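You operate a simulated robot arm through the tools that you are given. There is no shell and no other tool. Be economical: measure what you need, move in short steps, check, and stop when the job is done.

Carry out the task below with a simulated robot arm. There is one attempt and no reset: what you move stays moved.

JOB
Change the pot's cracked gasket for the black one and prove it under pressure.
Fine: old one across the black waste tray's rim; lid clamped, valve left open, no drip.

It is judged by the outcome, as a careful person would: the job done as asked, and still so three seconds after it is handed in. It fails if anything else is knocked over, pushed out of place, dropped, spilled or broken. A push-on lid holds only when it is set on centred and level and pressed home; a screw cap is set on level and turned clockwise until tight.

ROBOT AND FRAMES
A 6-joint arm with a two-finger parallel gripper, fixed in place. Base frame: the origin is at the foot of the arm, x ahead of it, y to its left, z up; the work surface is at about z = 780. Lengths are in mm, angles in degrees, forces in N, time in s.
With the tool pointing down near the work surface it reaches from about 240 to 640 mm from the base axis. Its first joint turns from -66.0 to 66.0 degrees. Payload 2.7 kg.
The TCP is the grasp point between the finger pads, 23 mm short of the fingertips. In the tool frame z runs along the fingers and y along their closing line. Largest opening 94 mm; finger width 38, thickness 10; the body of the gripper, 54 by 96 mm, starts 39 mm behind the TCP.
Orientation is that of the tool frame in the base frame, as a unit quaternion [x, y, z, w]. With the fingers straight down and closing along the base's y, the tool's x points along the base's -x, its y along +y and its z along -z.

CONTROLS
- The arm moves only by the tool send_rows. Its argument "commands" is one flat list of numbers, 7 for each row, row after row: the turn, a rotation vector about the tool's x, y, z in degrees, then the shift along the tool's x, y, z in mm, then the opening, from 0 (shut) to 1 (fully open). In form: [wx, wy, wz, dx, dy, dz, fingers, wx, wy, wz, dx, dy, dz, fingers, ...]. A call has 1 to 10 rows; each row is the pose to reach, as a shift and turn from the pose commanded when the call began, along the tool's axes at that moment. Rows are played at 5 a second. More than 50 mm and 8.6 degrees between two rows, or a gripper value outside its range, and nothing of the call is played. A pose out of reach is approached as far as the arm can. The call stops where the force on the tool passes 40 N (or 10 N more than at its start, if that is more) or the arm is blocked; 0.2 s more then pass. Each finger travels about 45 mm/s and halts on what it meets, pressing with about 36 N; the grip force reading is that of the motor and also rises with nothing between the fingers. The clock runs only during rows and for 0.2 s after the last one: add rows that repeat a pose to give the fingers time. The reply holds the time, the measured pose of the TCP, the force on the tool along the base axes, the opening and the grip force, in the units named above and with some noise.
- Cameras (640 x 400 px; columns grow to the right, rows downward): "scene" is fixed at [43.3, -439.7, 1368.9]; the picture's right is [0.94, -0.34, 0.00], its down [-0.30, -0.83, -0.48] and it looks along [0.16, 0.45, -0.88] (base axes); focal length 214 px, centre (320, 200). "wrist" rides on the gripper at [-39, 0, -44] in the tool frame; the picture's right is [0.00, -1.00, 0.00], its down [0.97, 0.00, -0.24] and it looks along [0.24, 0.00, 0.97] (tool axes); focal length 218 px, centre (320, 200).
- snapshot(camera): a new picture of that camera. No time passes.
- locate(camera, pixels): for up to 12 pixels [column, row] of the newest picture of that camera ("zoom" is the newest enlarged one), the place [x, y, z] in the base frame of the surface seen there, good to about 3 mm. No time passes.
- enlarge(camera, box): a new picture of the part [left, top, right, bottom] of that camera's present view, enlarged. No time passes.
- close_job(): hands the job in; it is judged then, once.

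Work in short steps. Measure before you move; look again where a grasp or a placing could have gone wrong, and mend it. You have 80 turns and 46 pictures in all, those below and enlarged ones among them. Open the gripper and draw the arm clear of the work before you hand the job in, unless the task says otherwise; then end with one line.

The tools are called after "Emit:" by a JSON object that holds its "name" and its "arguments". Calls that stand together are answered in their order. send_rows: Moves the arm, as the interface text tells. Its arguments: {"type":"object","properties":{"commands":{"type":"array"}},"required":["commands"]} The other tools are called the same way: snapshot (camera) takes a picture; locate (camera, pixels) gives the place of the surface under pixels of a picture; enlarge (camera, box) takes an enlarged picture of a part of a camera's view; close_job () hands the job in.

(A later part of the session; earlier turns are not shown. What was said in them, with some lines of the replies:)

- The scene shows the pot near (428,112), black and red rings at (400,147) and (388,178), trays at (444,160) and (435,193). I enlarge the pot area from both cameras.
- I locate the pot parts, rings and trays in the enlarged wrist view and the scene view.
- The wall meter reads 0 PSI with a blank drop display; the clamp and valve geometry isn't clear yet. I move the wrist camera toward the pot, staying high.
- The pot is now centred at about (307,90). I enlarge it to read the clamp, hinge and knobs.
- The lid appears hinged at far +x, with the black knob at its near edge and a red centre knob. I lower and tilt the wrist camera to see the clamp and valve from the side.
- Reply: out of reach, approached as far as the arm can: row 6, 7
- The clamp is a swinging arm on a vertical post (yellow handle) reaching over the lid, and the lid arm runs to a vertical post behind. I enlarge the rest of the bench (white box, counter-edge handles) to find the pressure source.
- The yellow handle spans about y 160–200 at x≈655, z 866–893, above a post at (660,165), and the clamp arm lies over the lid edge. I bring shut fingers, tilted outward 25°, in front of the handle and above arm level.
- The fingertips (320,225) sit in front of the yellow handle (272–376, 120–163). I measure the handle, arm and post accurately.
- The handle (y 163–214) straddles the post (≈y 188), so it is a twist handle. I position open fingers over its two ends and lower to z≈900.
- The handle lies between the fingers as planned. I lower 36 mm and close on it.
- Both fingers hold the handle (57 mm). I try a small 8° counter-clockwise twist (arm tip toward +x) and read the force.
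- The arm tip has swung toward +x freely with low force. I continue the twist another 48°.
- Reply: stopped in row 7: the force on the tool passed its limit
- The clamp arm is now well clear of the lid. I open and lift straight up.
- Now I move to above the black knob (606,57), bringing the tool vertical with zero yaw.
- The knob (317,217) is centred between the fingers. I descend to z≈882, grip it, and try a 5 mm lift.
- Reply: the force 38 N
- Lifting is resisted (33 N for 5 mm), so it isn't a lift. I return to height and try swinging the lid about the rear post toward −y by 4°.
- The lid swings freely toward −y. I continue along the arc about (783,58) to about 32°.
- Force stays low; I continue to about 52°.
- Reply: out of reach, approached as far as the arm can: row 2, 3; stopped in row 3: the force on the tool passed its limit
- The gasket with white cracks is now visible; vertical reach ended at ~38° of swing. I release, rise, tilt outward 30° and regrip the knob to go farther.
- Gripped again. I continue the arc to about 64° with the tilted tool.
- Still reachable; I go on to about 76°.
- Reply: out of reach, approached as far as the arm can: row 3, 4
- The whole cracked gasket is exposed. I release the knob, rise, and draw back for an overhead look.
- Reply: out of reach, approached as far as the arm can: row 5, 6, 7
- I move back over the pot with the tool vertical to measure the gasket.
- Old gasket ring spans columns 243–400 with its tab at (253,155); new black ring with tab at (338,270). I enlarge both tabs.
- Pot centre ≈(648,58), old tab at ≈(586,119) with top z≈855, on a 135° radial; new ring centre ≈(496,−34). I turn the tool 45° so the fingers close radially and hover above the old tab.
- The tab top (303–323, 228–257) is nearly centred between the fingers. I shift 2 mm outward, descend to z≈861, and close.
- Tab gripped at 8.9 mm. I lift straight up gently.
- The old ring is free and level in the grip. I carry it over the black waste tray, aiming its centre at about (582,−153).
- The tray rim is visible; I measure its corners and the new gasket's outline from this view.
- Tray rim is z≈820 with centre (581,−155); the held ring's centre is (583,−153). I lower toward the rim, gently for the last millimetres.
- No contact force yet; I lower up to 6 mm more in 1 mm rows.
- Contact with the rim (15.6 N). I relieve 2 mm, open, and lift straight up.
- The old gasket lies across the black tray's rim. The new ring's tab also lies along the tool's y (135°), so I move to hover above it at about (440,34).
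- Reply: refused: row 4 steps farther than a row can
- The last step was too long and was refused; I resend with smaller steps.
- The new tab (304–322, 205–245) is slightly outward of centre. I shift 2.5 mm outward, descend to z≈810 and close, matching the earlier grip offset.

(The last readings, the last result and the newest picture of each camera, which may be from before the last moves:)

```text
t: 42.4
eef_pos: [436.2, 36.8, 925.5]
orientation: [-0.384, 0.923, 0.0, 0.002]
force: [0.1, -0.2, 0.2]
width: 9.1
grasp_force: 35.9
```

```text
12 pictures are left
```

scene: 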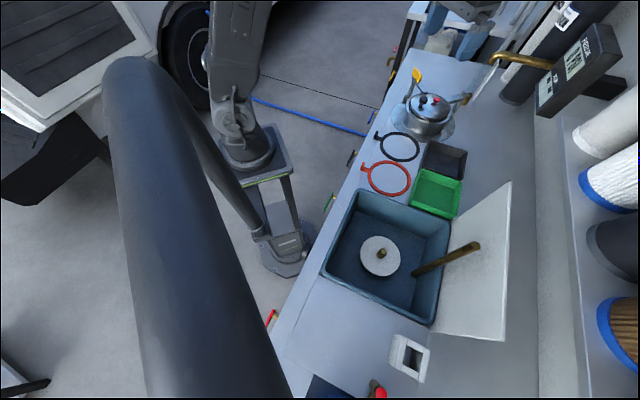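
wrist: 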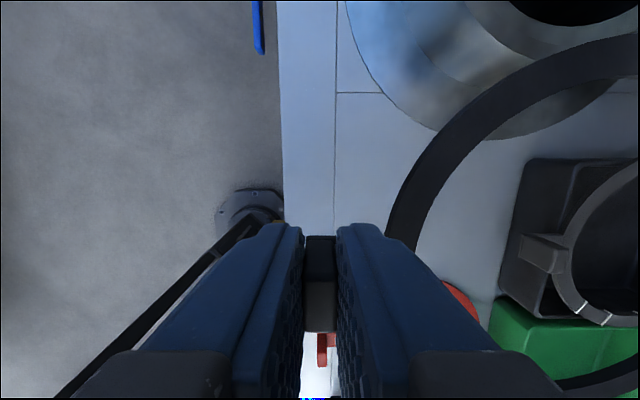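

The new ring is held in the same way as the old one was. I carry it above the pot.

Emit:
{"name": "send_rows", "arguments": {"commands": [0, 0, 0, -33.5, -9.2, -5, 0, 0, 0, 0, -67, -18.4, -5, 0, 0, 0, 0, -100.6, -27.6, -5, 0, 0, 0, 0, -134, -36.8, -5, 0, 0, 0, 0, -167.6, -46, -5, 0, 0, 0, 0, -167.6, -46, -5, 0]}}

Emit:
{"name": "send_rows", "arguments": {"commands": [0, 0, 0, 0, 0, 25, 0, 0, 0, 0, 0, 0, 50, 0, 0, 0, 0, 0, 0, 60, 0, 0, 0, 0, 0, 0, 60, 0]}}

Emit:
{"name": "snapshot", "arguments": {"camera": "wrist"}}

```text
t: 43.8
eef_pos: [584.9, 122.5, 932.9]
orientation: [-0.383, 0.924, -0.001, 0.001]
force: [-0.5, 0.6, 0.0]
width: 9.1
grasp_force: 35.4
```

```text
t: 44.8
eef_pos: [587.2, 122.3, 869.7]
orientation: [-0.384, 0.923, -0.001, 0.002]
force: [-0.1, 0.6, -0.1]
width: 9.0
grasp_force: 36.3
```

```text
11 pictures are left
```

wrist: 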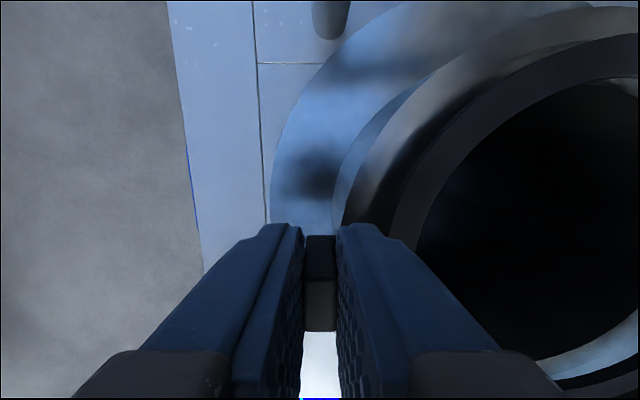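

The ring appears concentric with the pot seat. I lower in small steps, watching for contact.

Emit:
{"name": "send_rows", "arguments": {"commands": [0, 0, 0, 0, 0, 4, 0, 0, 0, 0, 0, 0, 7, 0, 0, 0, 0, 0, 0, 8.5, 0, 0, 0, 0, 0, 0, 10, 0, 0, 0, 0, 0, 0, 11.5, 0, 0, 0, 0, 0, 0, 11.5, 0]}}

Emit:
{"name": "snapshot", "arguments": {"camera": "wrist"}}

Emit:
{"name": "locate", "arguments": {"camera": "wrist", "pixels": [[390, 200], [360, 170], [500, 85], [480, 60], [600, 40], [580, 380], [560, 360]]}}

```text
t: 46.2
eef_pos: [588.0, 122.8, 858.6]
orientation: [-0.383, 0.924, -0.002, 0.002]
force: [-3.5, -0.6, 7.0]
width: 9.2
grasp_force: 35.9
```

```text
10 pictures are left
```

wrist: 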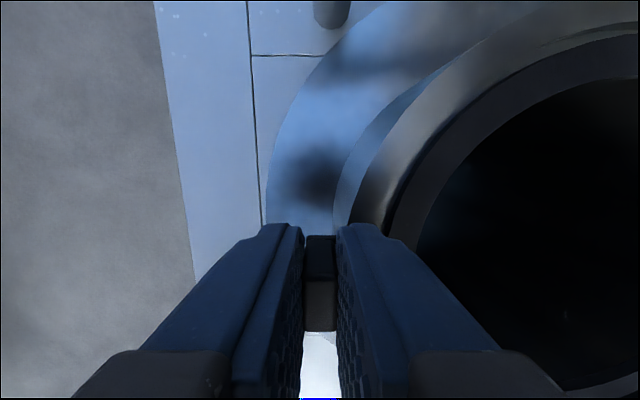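

```text
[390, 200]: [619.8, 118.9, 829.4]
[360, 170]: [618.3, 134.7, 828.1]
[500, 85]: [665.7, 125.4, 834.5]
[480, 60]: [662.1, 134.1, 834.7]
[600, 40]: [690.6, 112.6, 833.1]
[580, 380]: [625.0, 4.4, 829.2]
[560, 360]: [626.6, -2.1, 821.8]
```

Contact force 7 N at the expected seat height (858.6). I release, lift, and inspect the seating.

Emit:
{"name": "send_rows", "arguments": {"commands": [0, 0, 0, 0, 0, 0, 0.15, 0, 0, 0, 0, 0, 0, 0.35, 0, 0, 0, 0, 0, 0, 0.35, 0, 0, 0, 0, 0, -15, 0.35, 0, 0, 0, 0, 0, -50, 0.35, 0, 0, 0, 20, -20, -95, 0.35, 0, 0, 0, 20, -20, -95, 0.35]}}

Emit:
{"name": "snapshot", "arguments": {"camera": "wrist"}}

Emit:
{"name": "enlarge", "arguments": {"camera": "scene", "box": [370, 60, 530, 170]}}

```text
refused: row 6 steps farther than a row can; nothing moved
```

```text
9 pictures are left
```

wrist: 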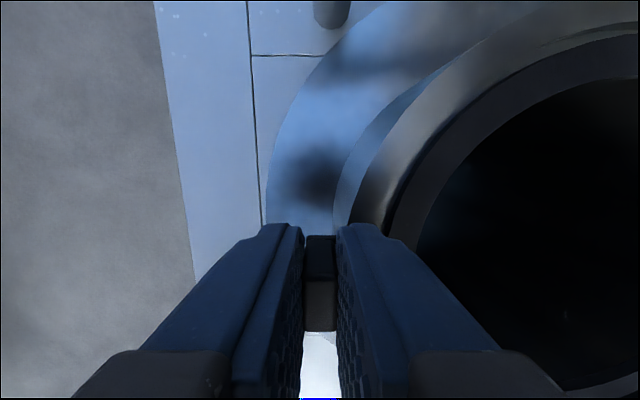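

```text
3.64 times, centred on (450, 115) of scene
```

zoom: 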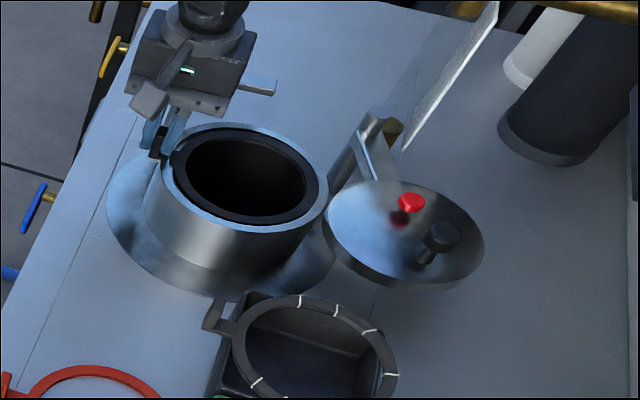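

A row was too long and the move was refused; the scene view shows the ring sitting inside the rim. I resend the release with smaller steps.

Emit:
{"name": "send_rows", "arguments": {"commands": [0, 0, 0, 0, 0, 0, 0.15, 0, 0, 0, 0, 0, 0, 0.35, 0, 0, 0, 0, 0, 0, 0.35, 0, 0, 0, 0, 0, -15, 0.35, 0, 0, 0, 0, 0, -50, 0.35, 0, 0, 0, 10, -10, -80, 0.35, 0, 0, 0, 20, -20, -110, 0.35, 0, 0, 0, 20, -20, -110, 0.35]}}

Emit:
{"name": "snapshot", "arguments": {"camera": "wrist"}}

```text
t: 48.0
eef_pos: [589.1, 94.8, 968.8]
orientation: [-0.383, 0.924, -0.001, 0.001]
force: [-0.4, -0.7, 0.0]
width: 33.0
grasp_force: 0.0
```

```text
7 pictures are left
```

wrist: 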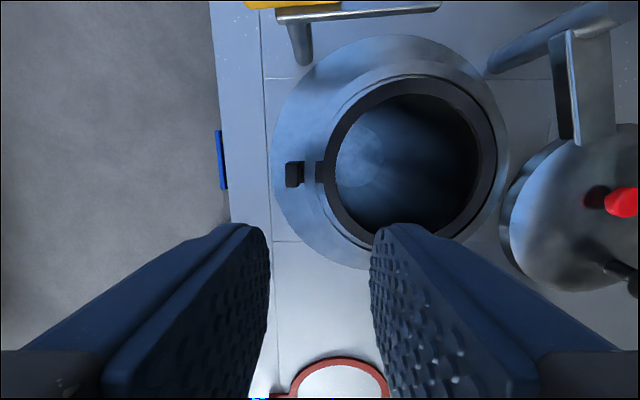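

The ring looks seated like the old one, with its tab on the notch. I check the ring's height at several places against the rim (no picture used).

Emit:
{"name": "locate", "arguments": {"camera": "wrist", "pixels": [[332, 165], [345, 115], [410, 86], [470, 110], [489, 160], [460, 222], [350, 220], [318, 130], [400, 70], [503, 165], [293, 172], [330, 240]]}}

```text
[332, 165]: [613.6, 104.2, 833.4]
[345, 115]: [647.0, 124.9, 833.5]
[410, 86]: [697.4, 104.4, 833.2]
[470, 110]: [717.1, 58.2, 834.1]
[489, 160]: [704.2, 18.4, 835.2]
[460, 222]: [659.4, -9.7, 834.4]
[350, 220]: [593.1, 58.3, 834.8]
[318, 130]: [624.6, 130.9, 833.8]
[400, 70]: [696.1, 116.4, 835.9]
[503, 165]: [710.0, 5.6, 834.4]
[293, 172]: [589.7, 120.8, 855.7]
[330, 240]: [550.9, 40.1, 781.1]
```

The new gasket is level (833–835) all round. Now I locate the lid knobs in the present view for swinging it back.

Emit:
{"name": "locate", "arguments": {"camera": "wrist", "pixels": [[634, 285], [622, 203], [610, 268], [560, 180], [505, 200], [540, 45], [595, 60]]}}

```text
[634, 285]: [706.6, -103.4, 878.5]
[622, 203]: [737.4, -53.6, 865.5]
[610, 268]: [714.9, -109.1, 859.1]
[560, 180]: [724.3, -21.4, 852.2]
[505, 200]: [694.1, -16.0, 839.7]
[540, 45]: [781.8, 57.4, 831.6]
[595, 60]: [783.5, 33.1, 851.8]
```

I move to above the lid knob (≈722,−109) with the same outward-tilted posture used before.

Emit:
{"name": "send_rows", "arguments": {"commands": [1.6, -4.3, 5.7, 7.9, -33.7, 2.7, 0.45, 3.2, -8.6, 11.4, 15.9, -67.4, 5.4, 0.6, 4.8, -12.9, 17.1, 23.8, -101.1, 8.1, 0.6, 6.4, -17.1, 22.8, 31.7, -134.9, 10.9, 0.6, 8, -21.4, 28.5, 39.6, -168.6, 13.6, 0.6, 9.6, -25.7, 34.2, 47.6, -202.3, 16.3, 0.6, 11.2, -30, 39.9, 55.5, -236, 19, 0.6, 11.2, -30, 39.9, 55.5, -236, 19, 0.6]}}

Emit:
{"name": "snapshot", "arguments": {"camera": "wrist"}}

Emit:
{"name": "locate", "arguments": {"camera": "wrist", "pixels": [[320, 220], [320, 200], [320, 240], [300, 220], [340, 220], [310, 210], [330, 210], [320, 180]]}}

```text
t: 49.8
eef_pos: [714.9, -112.3, 948.9]
orientation: [-0.034, 0.962, 0.009, 0.272]
force: [-0.4, 0.0, 0.1]
width: 56.2
grasp_force: 0.0
```

```text
6 pictures are left
```

wrist: 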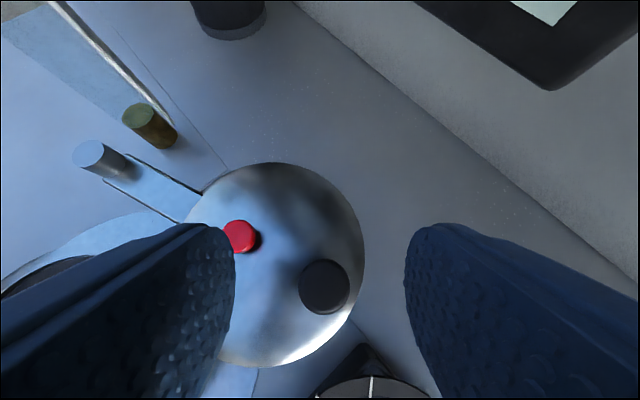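

```text
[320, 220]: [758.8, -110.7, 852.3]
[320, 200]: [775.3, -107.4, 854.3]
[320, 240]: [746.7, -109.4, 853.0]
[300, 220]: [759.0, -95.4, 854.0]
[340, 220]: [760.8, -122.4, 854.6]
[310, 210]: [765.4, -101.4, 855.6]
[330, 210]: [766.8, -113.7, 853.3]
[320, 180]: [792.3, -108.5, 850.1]
```

The knob is at (324,287); I locate its exact top.

Emit:
{"name": "locate", "arguments": {"camera": "wrist", "pixels": [[324, 287], [303, 287], [345, 287], [324, 265], [324, 305], [240, 237]]}}

```text
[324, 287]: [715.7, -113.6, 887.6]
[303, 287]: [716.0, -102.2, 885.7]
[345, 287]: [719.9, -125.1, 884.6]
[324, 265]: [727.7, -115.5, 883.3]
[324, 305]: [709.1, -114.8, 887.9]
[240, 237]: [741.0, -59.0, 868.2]
```

Knob centre is ≈(718,−114). I descend straight down on it and grip.

Emit:
{"name": "send_rows", "arguments": {"commands": [0, 0, 0, 11.5, -0.5, 17.6, 0.6, 0, 0, 0, 23, -1, 35.1, 0.6, 0, 0, 0, 34.6, -1.4, 52.7, 0.6, 0, 0, 0, 34.6, -1.4, 52.7, 0.4, 0, 0, 0, 34.6, -1.4, 52.7, 0.1, 0, 0, 0, 34.6, -1.4, 52.7, 0.1, 0, 0, 0, 34.6, -1.4, 52.7, 0.1]}}

```text
t: 51.4
eef_pos: [711.8, -115.0, 886.1]
orientation: [-0.034, 0.962, 0.009, 0.271]
force: [-2.4, -6.3, -2.4]
width: 27.4
grasp_force: 44.7
```

Gripped at 27 mm. A refit of the arc gives a pivot near (795,60), R≈189; I swing the lid back along it to about 18°.

Emit:
{"name": "send_rows", "arguments": {"commands": [0, 0, 0, 14.4, 10.3, -8.8, 0.1, 0, 0, 0, 27.9, 22.2, -17, 0.1, 0, 0, 0, 40.2, 35.7, -24.6, 0.1, 0, 0, 0, 51.3, 50.7, -31.3, 0.1, 0, 0, 0, 60.9, 67, -37.2, 0.1, 0, 0, 0, 69.1, 84.3, -42.2, 0.1, 0, 0, 0, 75.6, 102.5, -46.2, 0.1, 0, 0, 0, 80.5, 121.5, -49.2, 0.1]}}

```text
t: 53.2
eef_pos: [610.8, 1.5, 886.0]
orientation: [-0.035, 0.962, 0.01, 0.272]
force: [-0.8, -2.4, 4.6]
width: 27.4
grasp_force: 45.3
```

Smooth and low force. I complete the arc to the lid's original position (knob y≈56.5).

Emit:
{"name": "send_rows", "arguments": {"commands": [0, 0, 0, 3.1, 19.4, -2, 0.1, 0, 0, 0, 4.6, 39.1, -2.8, 0.1, 0, 0, 0, 4.6, 49, -2.8, 0.1, 0, 0, 0, 4.4, 55.5, -2.7, 0.1, 0, 0, 0, 4.4, 55.5, -2.7, 0.1]}}

```text
t: 54.4
eef_pos: [600.8, 56.5, 885.2]
orientation: [-0.035, 0.962, 0.01, 0.27]
force: [-1.6, -3.4, 2.2]
width: 27.1
grasp_force: 44.6
```

The lid is back on its start position. I release, rise 75 mm, then go above the clamp handle with the posture used at its release.

Emit:
{"name": "send_rows", "arguments": {"commands": [0, 0, 0, 0, 0, 0, 0.4, 0, 0, 0, 0, 0, 0, 0.6, 0, 0, 0, 0, 0, 0, 0.6, 0, 0, 0, -13, 0, -21, 0.65, 0, 0, 0, -26, 0, -43, 0.7, 0, 0, 0, -39, 0, -64, 0.74, 0, 0, 0, -39, 0, -64, 0.74]}}

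Emit:
{"name": "send_rows", "arguments": {"commands": [-3.2, 1.5, -6.5, -8, 17.7, 4.9, 0.74, -6.3, 3, -13.1, -15.9, 35.4, 9.7, 0.74, -9.5, 4.5, -19.6, -23.9, 53.1, 14.6, 0.74, -12.6, 6.1, -26.2, -31.8, 70.9, 19.4, 0.74, -15.8, 7.6, -32.7, -39.8, 88.6, 24.3, 0.74, -18.9, 9.1, -39.3, -47.7, 106.3, 29.1, 0.74, -22.1, 10.6, -45.8, -55.7, 124, 34, 0.74, -22.1, 10.6, -45.8, -55.7, 124, 34, 0.74]}}

Emit:
{"name": "snapshot", "arguments": {"camera": "wrist"}}

```text
t: 56.0
eef_pos: [601.0, 55.8, 962.5]
orientation: [-0.035, 0.962, 0.009, 0.271]
force: [0.5, 0.5, 0.6]
width: 69.6
grasp_force: 0.0
```

```text
t: 57.8
eef_pos: [656.5, 184.5, 959.9]
orientation: [-0.455, 0.873, 0.079, 0.154]
force: [-0.6, 0.0, -0.3]
width: 69.7
grasp_force: 0.0
```

```text
5 pictures are left
```

wrist: 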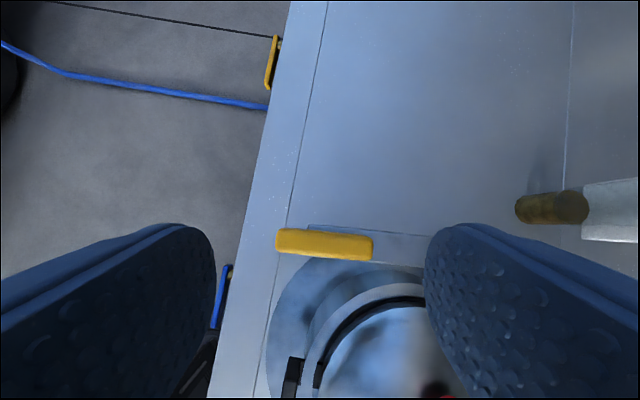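

The handle (275–372, 230–260) is between the fingers. I lower 60 mm and grip it.

Emit:
{"name": "send_rows", "arguments": {"commands": [0, 0, 0, 7, 0, 19, 0.74, 0, 0, 0, 14, 0, 38, 0.74, 0, 0, 0, 20.4, 0, 56.4, 0.74, 0, 0, 0, 20.4, 0, 56.4, 0.6, 0, 0, 0, 20.4, 0, 56.4, 0.4, 0, 0, 0, 20.4, 0, 56.4, 0.4]}}

Emit:
{"name": "send_rows", "arguments": {"commands": [2.7, 0, 7.5, 0, 0, 0, 0.4, 5.4, 0, 15, 0, 0, 0, 0.4, 8.2, 0, 22.6, 0, 0, 0, 0.4, 10.9, 0, 30.1, 0, 0, 0, 0.4, 13.6, 0, 37.6, 0, 0, 0, 0.4, 16.3, 0, 45.1, 0, 0, 0, 0.4, 18.2, 0, 50.2, 0, 0, 0, 0.4, 18.8, 0, 51.9, 0, 0, 0, 0.4, 18.8, 0, 51.9, 0, 0, 0, 0.4]}}

```text
t: 59.2
eef_pos: [658.9, 183.0, 900.6]
orientation: [-0.454, 0.874, 0.079, 0.156]
force: [16.4, -5.5, -6.2]
width: 56.6
grasp_force: 45.4
```

```text
t: 61.2
eef_pos: [654.8, 191.8, 901.1]
orientation: [0.0, 0.985, 0.003, 0.175]
force: [-1.1, 32.7, -10.6]
width: 56.8
grasp_force: 45.1
```

The clamp is back at its original angle. I release, lift clear, and look at the pot and gauge together.

Emit:
{"name": "send_rows", "arguments": {"commands": [0, 0, 0, 0, 7, 0, 0.4, 0, 0, 0, 0, 7, 0, 0.6, 0, 0, 0, 0, 7, 0, 0.74, 0, 0, 0, 0, 7, 0, 0.74, 0, 0, 0, -7, 7, -19, 0.74, 0, 0, 0, -20, 7, -56, 0.74, 0, 0, 0, 10, -10, -80, 0.6, 0, 0, 0, 10, -10, -80, 0.6]}}

Emit:
{"name": "enlarge", "arguments": {"camera": "scene", "box": [386, 16, 626, 166]}}

```text
t: 63.0
eef_pos: [621.2, 173.8, 972.9]
orientation: [0.003, 0.984, 0.001, 0.176]
force: [-0.4, 0.0, -0.3]
width: 56.3
grasp_force: 0.0
```

```text
2.67 times, centred on (506, 91) of scene
```

zoom: 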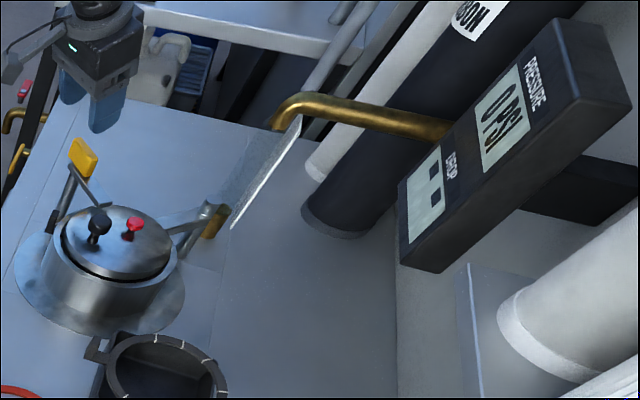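

Lid is clamped, gauge reads 0 PSI with the red lid knob standing up (valve open). I bring shut fingers over the red knob at (661,58) to press it.

Emit:
{"name": "send_rows", "arguments": {"commands": [0, 0, 0, -5, -29, 0, 0.3, 0, 0, 0, -9, -58, 15, 0, 0, 0, 0, -12, -87, 35, 0, 0, 0, 0, -15.4, -116, 62.2, 0, 0, 0, 0, -15.4, -116, 62.2, 0, 0, 0, 0, -15.4, -116, 62.2, 0]}}

Emit:
{"name": "snapshot", "arguments": {"camera": "wrist"}}

```text
t: 64.4
eef_pos: [658.1, 56.6, 919.3]
orientation: [0.002, 0.985, 0.0, 0.174]
force: [0.4, -0.6, -0.1]
width: 0.2
grasp_force: 36.2
```

```text
3 pictures are left
```

wrist: 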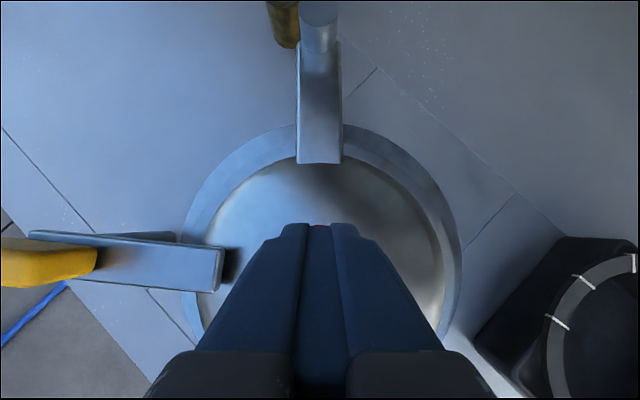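

The red knob is just under the fingertips (320,226). I lower onto it in small steps and read the force.

Emit:
{"name": "send_rows", "arguments": {"commands": [0, 0, 0, 5.1, 0, 14.1, 0, 0, 0, 0, 8.2, 0, 22.6, 0, 0, 0, 0, 9.2, 0, 25.4, 0, 0, 0, 0, 9.9, 0, 27.3, 0, 0, 0, 0, 10.3, 0, 28.2, 0, 0, 0, 0, 10.3, 0, 28.2, 0]}}

```text
t: 65.8
eef_pos: [655.8, 58.9, 889.4]
orientation: [0.003, 0.985, -0.001, 0.174]
force: [-0.1, -0.4, 0.6]
width: 0.1
grasp_force: 36.1
```

No contact yet at z 889; I continue down 5 mm in 1 mm rows.

Emit:
{"name": "send_rows", "arguments": {"commands": [0, 0, 0, 0.3, 0, 0.9, 0, 0, 0, 0, 0.7, 0, 1.9, 0, 0, 0, 0, 1, 0, 2.8, 0, 0, 0, 0, 1.4, 0, 3.8, 0, 0, 0, 0, 1.7, 0, 4.7, 0, 0, 0, 0, 1.7, 0, 4.7, 0]}}

```text
t: 67.2
eef_pos: [655.9, 58.1, 885.3]
orientation: [0.002, 0.985, 0.0, 0.175]
force: [-3.2, -3.0, 9.4]
width: 0.0
grasp_force: 36.1
```

Contact at 9.4 N. I press 2 mm more to see whether it yields.

Emit:
{"name": "send_rows", "arguments": {"commands": [0, 0, 0, 0.3, 0, 0.9, 0, 0, 0, 0, 0.7, 0, 1.9, 0, 0, 0, 0, 0.7, 0, 1.9, 0, 0, 0, 0, 0.7, 0, 1.9, 0]}}

```text
t: 68.2
eef_pos: [655.9, 57.9, 883.7]
orientation: [0.003, 0.984, 0.0, 0.177]
force: [-6.5, -1.4, 18.2]
width: 0.1
grasp_force: 36.2
```

It yields slightly with force. I press toward ~30 N and look at the gauge while holding.

Emit:
{"name": "send_rows", "arguments": {"commands": [0, 0, 0, 0.3, 0, 0.9, 0, 0, 0, 0, 0.7, 0, 1.9, 0, 0, 0, 0, 1, 0, 2.8, 0, 0, 0, 0, 1, 0, 2.8, 0, 0, 0, 0, 1, 0, 2.8, 0, 0, 0, 0, 1, 0, 2.8, 0]}}

Emit:
{"name": "enlarge", "arguments": {"camera": "scene", "box": [406, 36, 606, 161]}}

```text
t: 69.6
eef_pos: [656.2, 57.5, 883.1]
orientation: [0.003, 0.984, 0.0, 0.177]
force: [-11.8, 3.5, 24.9]
width: 0.0
grasp_force: 35.9
```

```text
3.20 times, centred on (506, 98) of scene
```

zoom: 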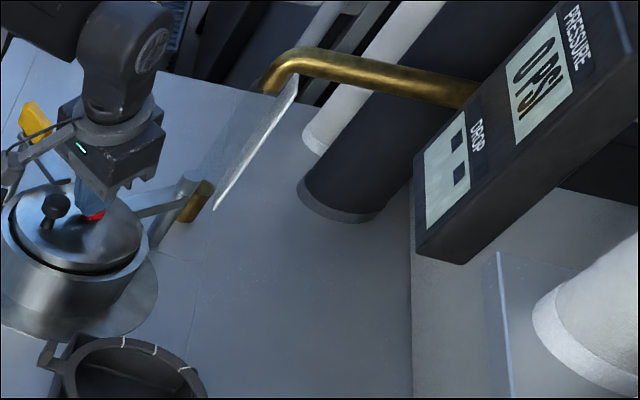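

The gauge still shows 0 PSI. I check the red knob's height now from this picture.

Emit:
{"name": "locate", "arguments": {"camera": "zoom", "pixels": [[93, 216], [100, 213], [86, 217], [80, 225], [60, 200], [110, 235], [150, 212]]}}

```text
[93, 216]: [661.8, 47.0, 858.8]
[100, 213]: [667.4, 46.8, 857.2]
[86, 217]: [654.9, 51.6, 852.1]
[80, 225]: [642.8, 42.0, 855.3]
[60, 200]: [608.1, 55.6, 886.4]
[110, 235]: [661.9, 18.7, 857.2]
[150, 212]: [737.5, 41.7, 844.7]
```

The head seems to have gone down about 6 mm lightly, then hit its stop. I lift off and wait several seconds to see whether it stays down and whether pressure builds.

Emit:
{"name": "send_rows", "arguments": {"commands": [0, 0, 0, -2, 0, -5, 0, 0, 0, 0, -14, 0, -38, 0, 0, 0, 0, -24, 0, -66, 0, 0, 0, 0, -24, 30, -66, 0, 0, 0, 0, -24, 60, -66, 0, 0, 0, 0, -24, 60, -66, 0, 0, 0, 0, -24, 60, -66, 0, 0, 0, 0, -24, 60, -66, 0, 0, 0, 0, -24, 60, -66, 0, 0, 0, 0, -24, 60, -66, 0]}}

Emit:
{"name": "send_rows", "arguments": {"commands": [0, 0, 0, 0, 0, 0, 0, 0, 0, 0, 0, 0, 0, 0, 0, 0, 0, 0, 0, 0, 0, 0, 0, 0, 0, 0, 0, 0, 0, 0, 0, 0, 0, 0, 0, 0, 0, 0, 0, 0, 0, 0, 0, 0, 0, 0, 0, 0, 0, 0, 0, 0, 0, 0, 0, 0, 0, 0, 0, 0, 0, 0, 0, 0, 0, 0, 0, 0, 0, 0]}}

Emit:
{"name": "enlarge", "arguments": {"camera": "scene", "box": [406, 36, 606, 161]}}

```text
t: 71.8
eef_pos: [654.6, 117.7, 950.6]
orientation: [0.001, 0.985, 0.001, 0.175]
force: [-0.3, 0.2, 0.6]
width: 0.0
grasp_force: 36.2
```

```text
t: 74.0
eef_pos: [656.2, 117.9, 950.0]
orientation: [0.002, 0.985, 0.0, 0.175]
force: [0.3, 0.1, -0.5]
width: 0.1
grasp_force: 36.2
```

```text
3.20 times, centred on (506, 98) of scene
```

zoom: 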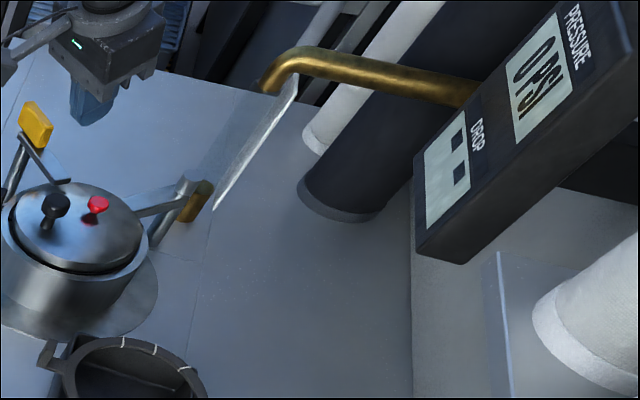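

The red knob is up again. I measure its present height and the clamp arm/lid alignment from this picture.

Emit:
{"name": "locate", "arguments": {"camera": "zoom", "pixels": [[98, 200], [98, 206], [92, 218], [53, 202], [55, 170], [66, 180], [40, 150], [197, 200], [185, 185], [441, 180], [250, 150], [110, 235]]}}

```text
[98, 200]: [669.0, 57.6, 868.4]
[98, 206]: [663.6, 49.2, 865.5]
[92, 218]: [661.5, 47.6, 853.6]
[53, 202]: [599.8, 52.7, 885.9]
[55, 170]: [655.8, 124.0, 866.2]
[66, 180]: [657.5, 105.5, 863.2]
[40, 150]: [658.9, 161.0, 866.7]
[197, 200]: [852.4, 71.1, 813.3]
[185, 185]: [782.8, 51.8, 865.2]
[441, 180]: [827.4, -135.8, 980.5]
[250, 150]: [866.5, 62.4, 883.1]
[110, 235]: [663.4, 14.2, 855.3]
```

The red knob sprang back, so it is only a momentary vent, and the supply valve must be elsewhere. The blue brass-stemmed lever on the counter edge stands directly in front of the pot; I locate it and its neighbours in the existing scene and wrist pictures.

Emit:
{"name": "locate", "arguments": {"camera": "scene", "pixels": [[374, 111], [371, 117], [368, 123], [375, 115], [373, 113], [369, 120], [396, 71], [393, 78], [391, 60], [353, 154], [350, 160], [378, 118]]}}

Emit:
{"name": "locate", "arguments": {"camera": "wrist", "pixels": [[40, 308], [60, 288], [10, 328], [316, 30], [285, 25], [320, 226]]}}

```text
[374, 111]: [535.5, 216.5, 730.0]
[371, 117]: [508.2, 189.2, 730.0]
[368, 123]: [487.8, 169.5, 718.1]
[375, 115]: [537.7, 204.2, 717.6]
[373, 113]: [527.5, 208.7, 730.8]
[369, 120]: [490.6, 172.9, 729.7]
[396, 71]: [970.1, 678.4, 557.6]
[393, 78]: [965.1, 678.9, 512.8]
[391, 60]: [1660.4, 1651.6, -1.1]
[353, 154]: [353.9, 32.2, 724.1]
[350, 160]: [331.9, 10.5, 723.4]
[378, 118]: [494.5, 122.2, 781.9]
```

```text
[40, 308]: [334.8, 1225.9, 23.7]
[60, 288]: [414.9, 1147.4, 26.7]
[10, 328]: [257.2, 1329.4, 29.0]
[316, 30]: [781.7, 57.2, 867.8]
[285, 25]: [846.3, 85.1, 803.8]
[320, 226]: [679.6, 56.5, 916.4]
```

Blue lever: bar from (535,217) to (488,170) at z≈730, with its stem near the far end, directly in front of the pot; it is the only reachable tap serving it. I bring the shut fingers above its free end, leaned outward from the counter edge.

Emit:
{"name": "send_rows", "arguments": {"commands": [2.5, 0.9, -6, 25, 7.8, 4.2, 0, 5.1, 1.7, -12, 50, 15.5, 8.3, 0, 7.6, 2.6, -18, 75, 23.3, 12.5, 0, 10.2, 3.4, -24.1, 100, 31, 16.6, 0, 12.7, 4.3, -30.1, 125, 38.8, 20.8, 0, 15.2, 5.1, -36.1, 150, 46.5, 24.9, 0, 17.8, 6, -42.1, 175, 54.3, 29.1, 0, 20.3, 6.8, -48.1, 200.1, 62, 33.2, 0, 20.3, 6.8, -48.1, 200.1, 62, 33.2, 0]}}

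```text
t: 76.0
eef_pos: [479.3, 182.4, 849.7]
orientation: [-0.367, 0.893, -0.239, 0.1]
force: [-0.1, 0.0, -0.2]
width: 0.2
grasp_force: 36.4
```

Posture as computed (tip at s≈468, 30° lean). I lower the tip to just above the lever end (tip z≈735).

Emit:
{"name": "send_rows", "arguments": {"commands": [0, 0, 0, 0, 20, 34.6, 0, 0, 0, 0, 0, 40, 69.1, 0, 0, 0, 0, 0, 47.4, 82.1, 0, 0, 0, 0, 0, 47.4, 82.1, 0]}}

Emit:
{"name": "send_rows", "arguments": {"commands": [0, 0, 0, 0, 2, 3.5, 0, 0, 0, 0, 0, 4, 6.9, 0, 0, 0, 0, 0, 6, 10.4, 0, 0, 0, 0, 0, 6, 10.4, 0]}}

```text
t: 77.0
eef_pos: [480.5, 182.2, 753.9]
orientation: [-0.367, 0.894, -0.238, 0.1]
force: [-0.4, 0.9, -0.6]
width: 0.0
grasp_force: 36.2
```

```text
t: 78.0
eef_pos: [481.7, 182.8, 744.3]
orientation: [-0.367, 0.893, -0.239, 0.1]
force: [-0.2, 0.2, -0.1]
width: 0.1
grasp_force: 36.4
```

No resistance at tip z≈724, so it's either moving freely or not yet touched. I continue 15 mm lower.

Emit:
{"name": "send_rows", "arguments": {"commands": [0, 0, 0, 0, 2.5, 4.3, 0, 0, 0, 0, 0, 5, 8.6, 0, 0, 0, 0, 0, 7.5, 13, 0, 0, 0, 0, 0, 7.5, 13, 0]}}

```text
t: 79.0
eef_pos: [479.7, 181.6, 726.7]
orientation: [-0.366, 0.894, -0.239, 0.1]
force: [-0.2, 0.3, 0.4]
width: 0.1
grasp_force: 35.8
```

Still free (0.4 N); the lever likely rotates easily. I follow the arc further down and toward the pivot, with the force limit as guard.

Emit:
{"name": "send_rows", "arguments": {"commands": [0, 0, 0, 0, 5, 8.6, 0, 0, 0, 0, -2, 10, 17.3, 0, 0, 0, 0, -5, 15, 25.9, 0, 0, 0, 0, -10, 18, 31.1, 0, 0, 0, 0, -18, 19, 32.8, 0, 0, 0, 0, -26, 19, 32.8, 0, 0, 0, 0, -26, 19, 32.8, 0]}}

Emit:
{"name": "enlarge", "arguments": {"camera": "scene", "box": [350, 16, 630, 191]}}

```text
t: 80.6
eef_pos: [498.2, 201.3, 691.3]
orientation: [-0.367, 0.894, -0.239, 0.1]
force: [-0.1, 0.3, 0.1]
width: 0.0
grasp_force: 36.2
```

```text
2.29 times, centred on (490, 104) of scene
```

zoom: 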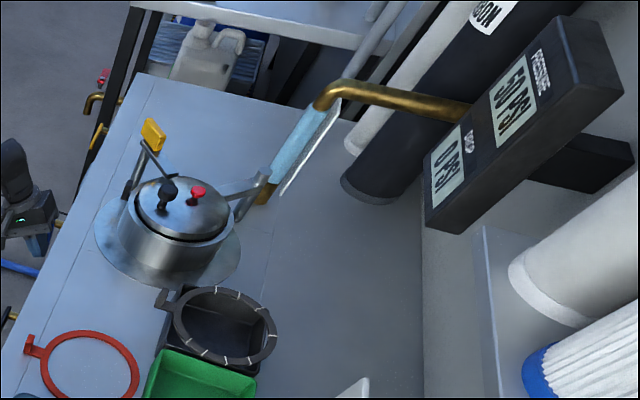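

The gauge now shows 50 PSI with DROP 0 PSI: the valve is open and the new gasket holds. I back the fingers away from the lever, outward and then up, and open the gripper.

Emit:
{"name": "send_rows", "arguments": {"commands": [0, 0, 0, 15, 0, 0, 0, 0, 0, 0, 20, 22, -12, 0, 0, 0, 0, 20, 43, -25, 0, 0, 0, 0, 20, 23, -60, 0, 0, 0, 0, 20, 3, -94, 0, 0, 0, 0, 20, -17, -129, 0, 0, 0, 0, 20, -37, -163, 0, 0, 0, 0, 20, -57, -198, 0.3, 0, 0, 0, 20, -77, -232, 0.7, 0, 0, 0, 20, -77, -232, 1]}}

Emit:
{"name": "send_rows", "arguments": {"commands": [0, 0, 0, 0, 0, 0, 1, 0, 0, 0, 0, 0, 0, 1, 0, 0, 0, 0, 0, 0, 1, 0, 0, 0, 0, 0, 0, 1]}}

```text
t: 82.8
eef_pos: [448.4, 220.4, 930.2]
orientation: [-0.367, 0.894, -0.238, 0.099]
force: [1.0, -0.1, 0.1]
width: 66.6
grasp_force: 0.0
```

```text
t: 83.8
eef_pos: [448.6, 219.8, 929.8]
orientation: [-0.367, 0.893, -0.239, 0.1]
force: [0.0, 0.8, 0.7]
width: 93.9
grasp_force: 0.1
```

The arm is clear with the gripper open, and the last gauge reading was 50 PSI with no drop, so I hand the job in.

Emit:
{"name": "close_job", "arguments": {}}

```text
The job is handed in.
```

The black gasket is in and the lid is clamped. With the blue valve left open the gauge read 50 PSI with 0 PSI drop and no drip showing, and the cracked gasket lies across the black waste tray's rim; I had no pictures left to check again after backing the arm away.
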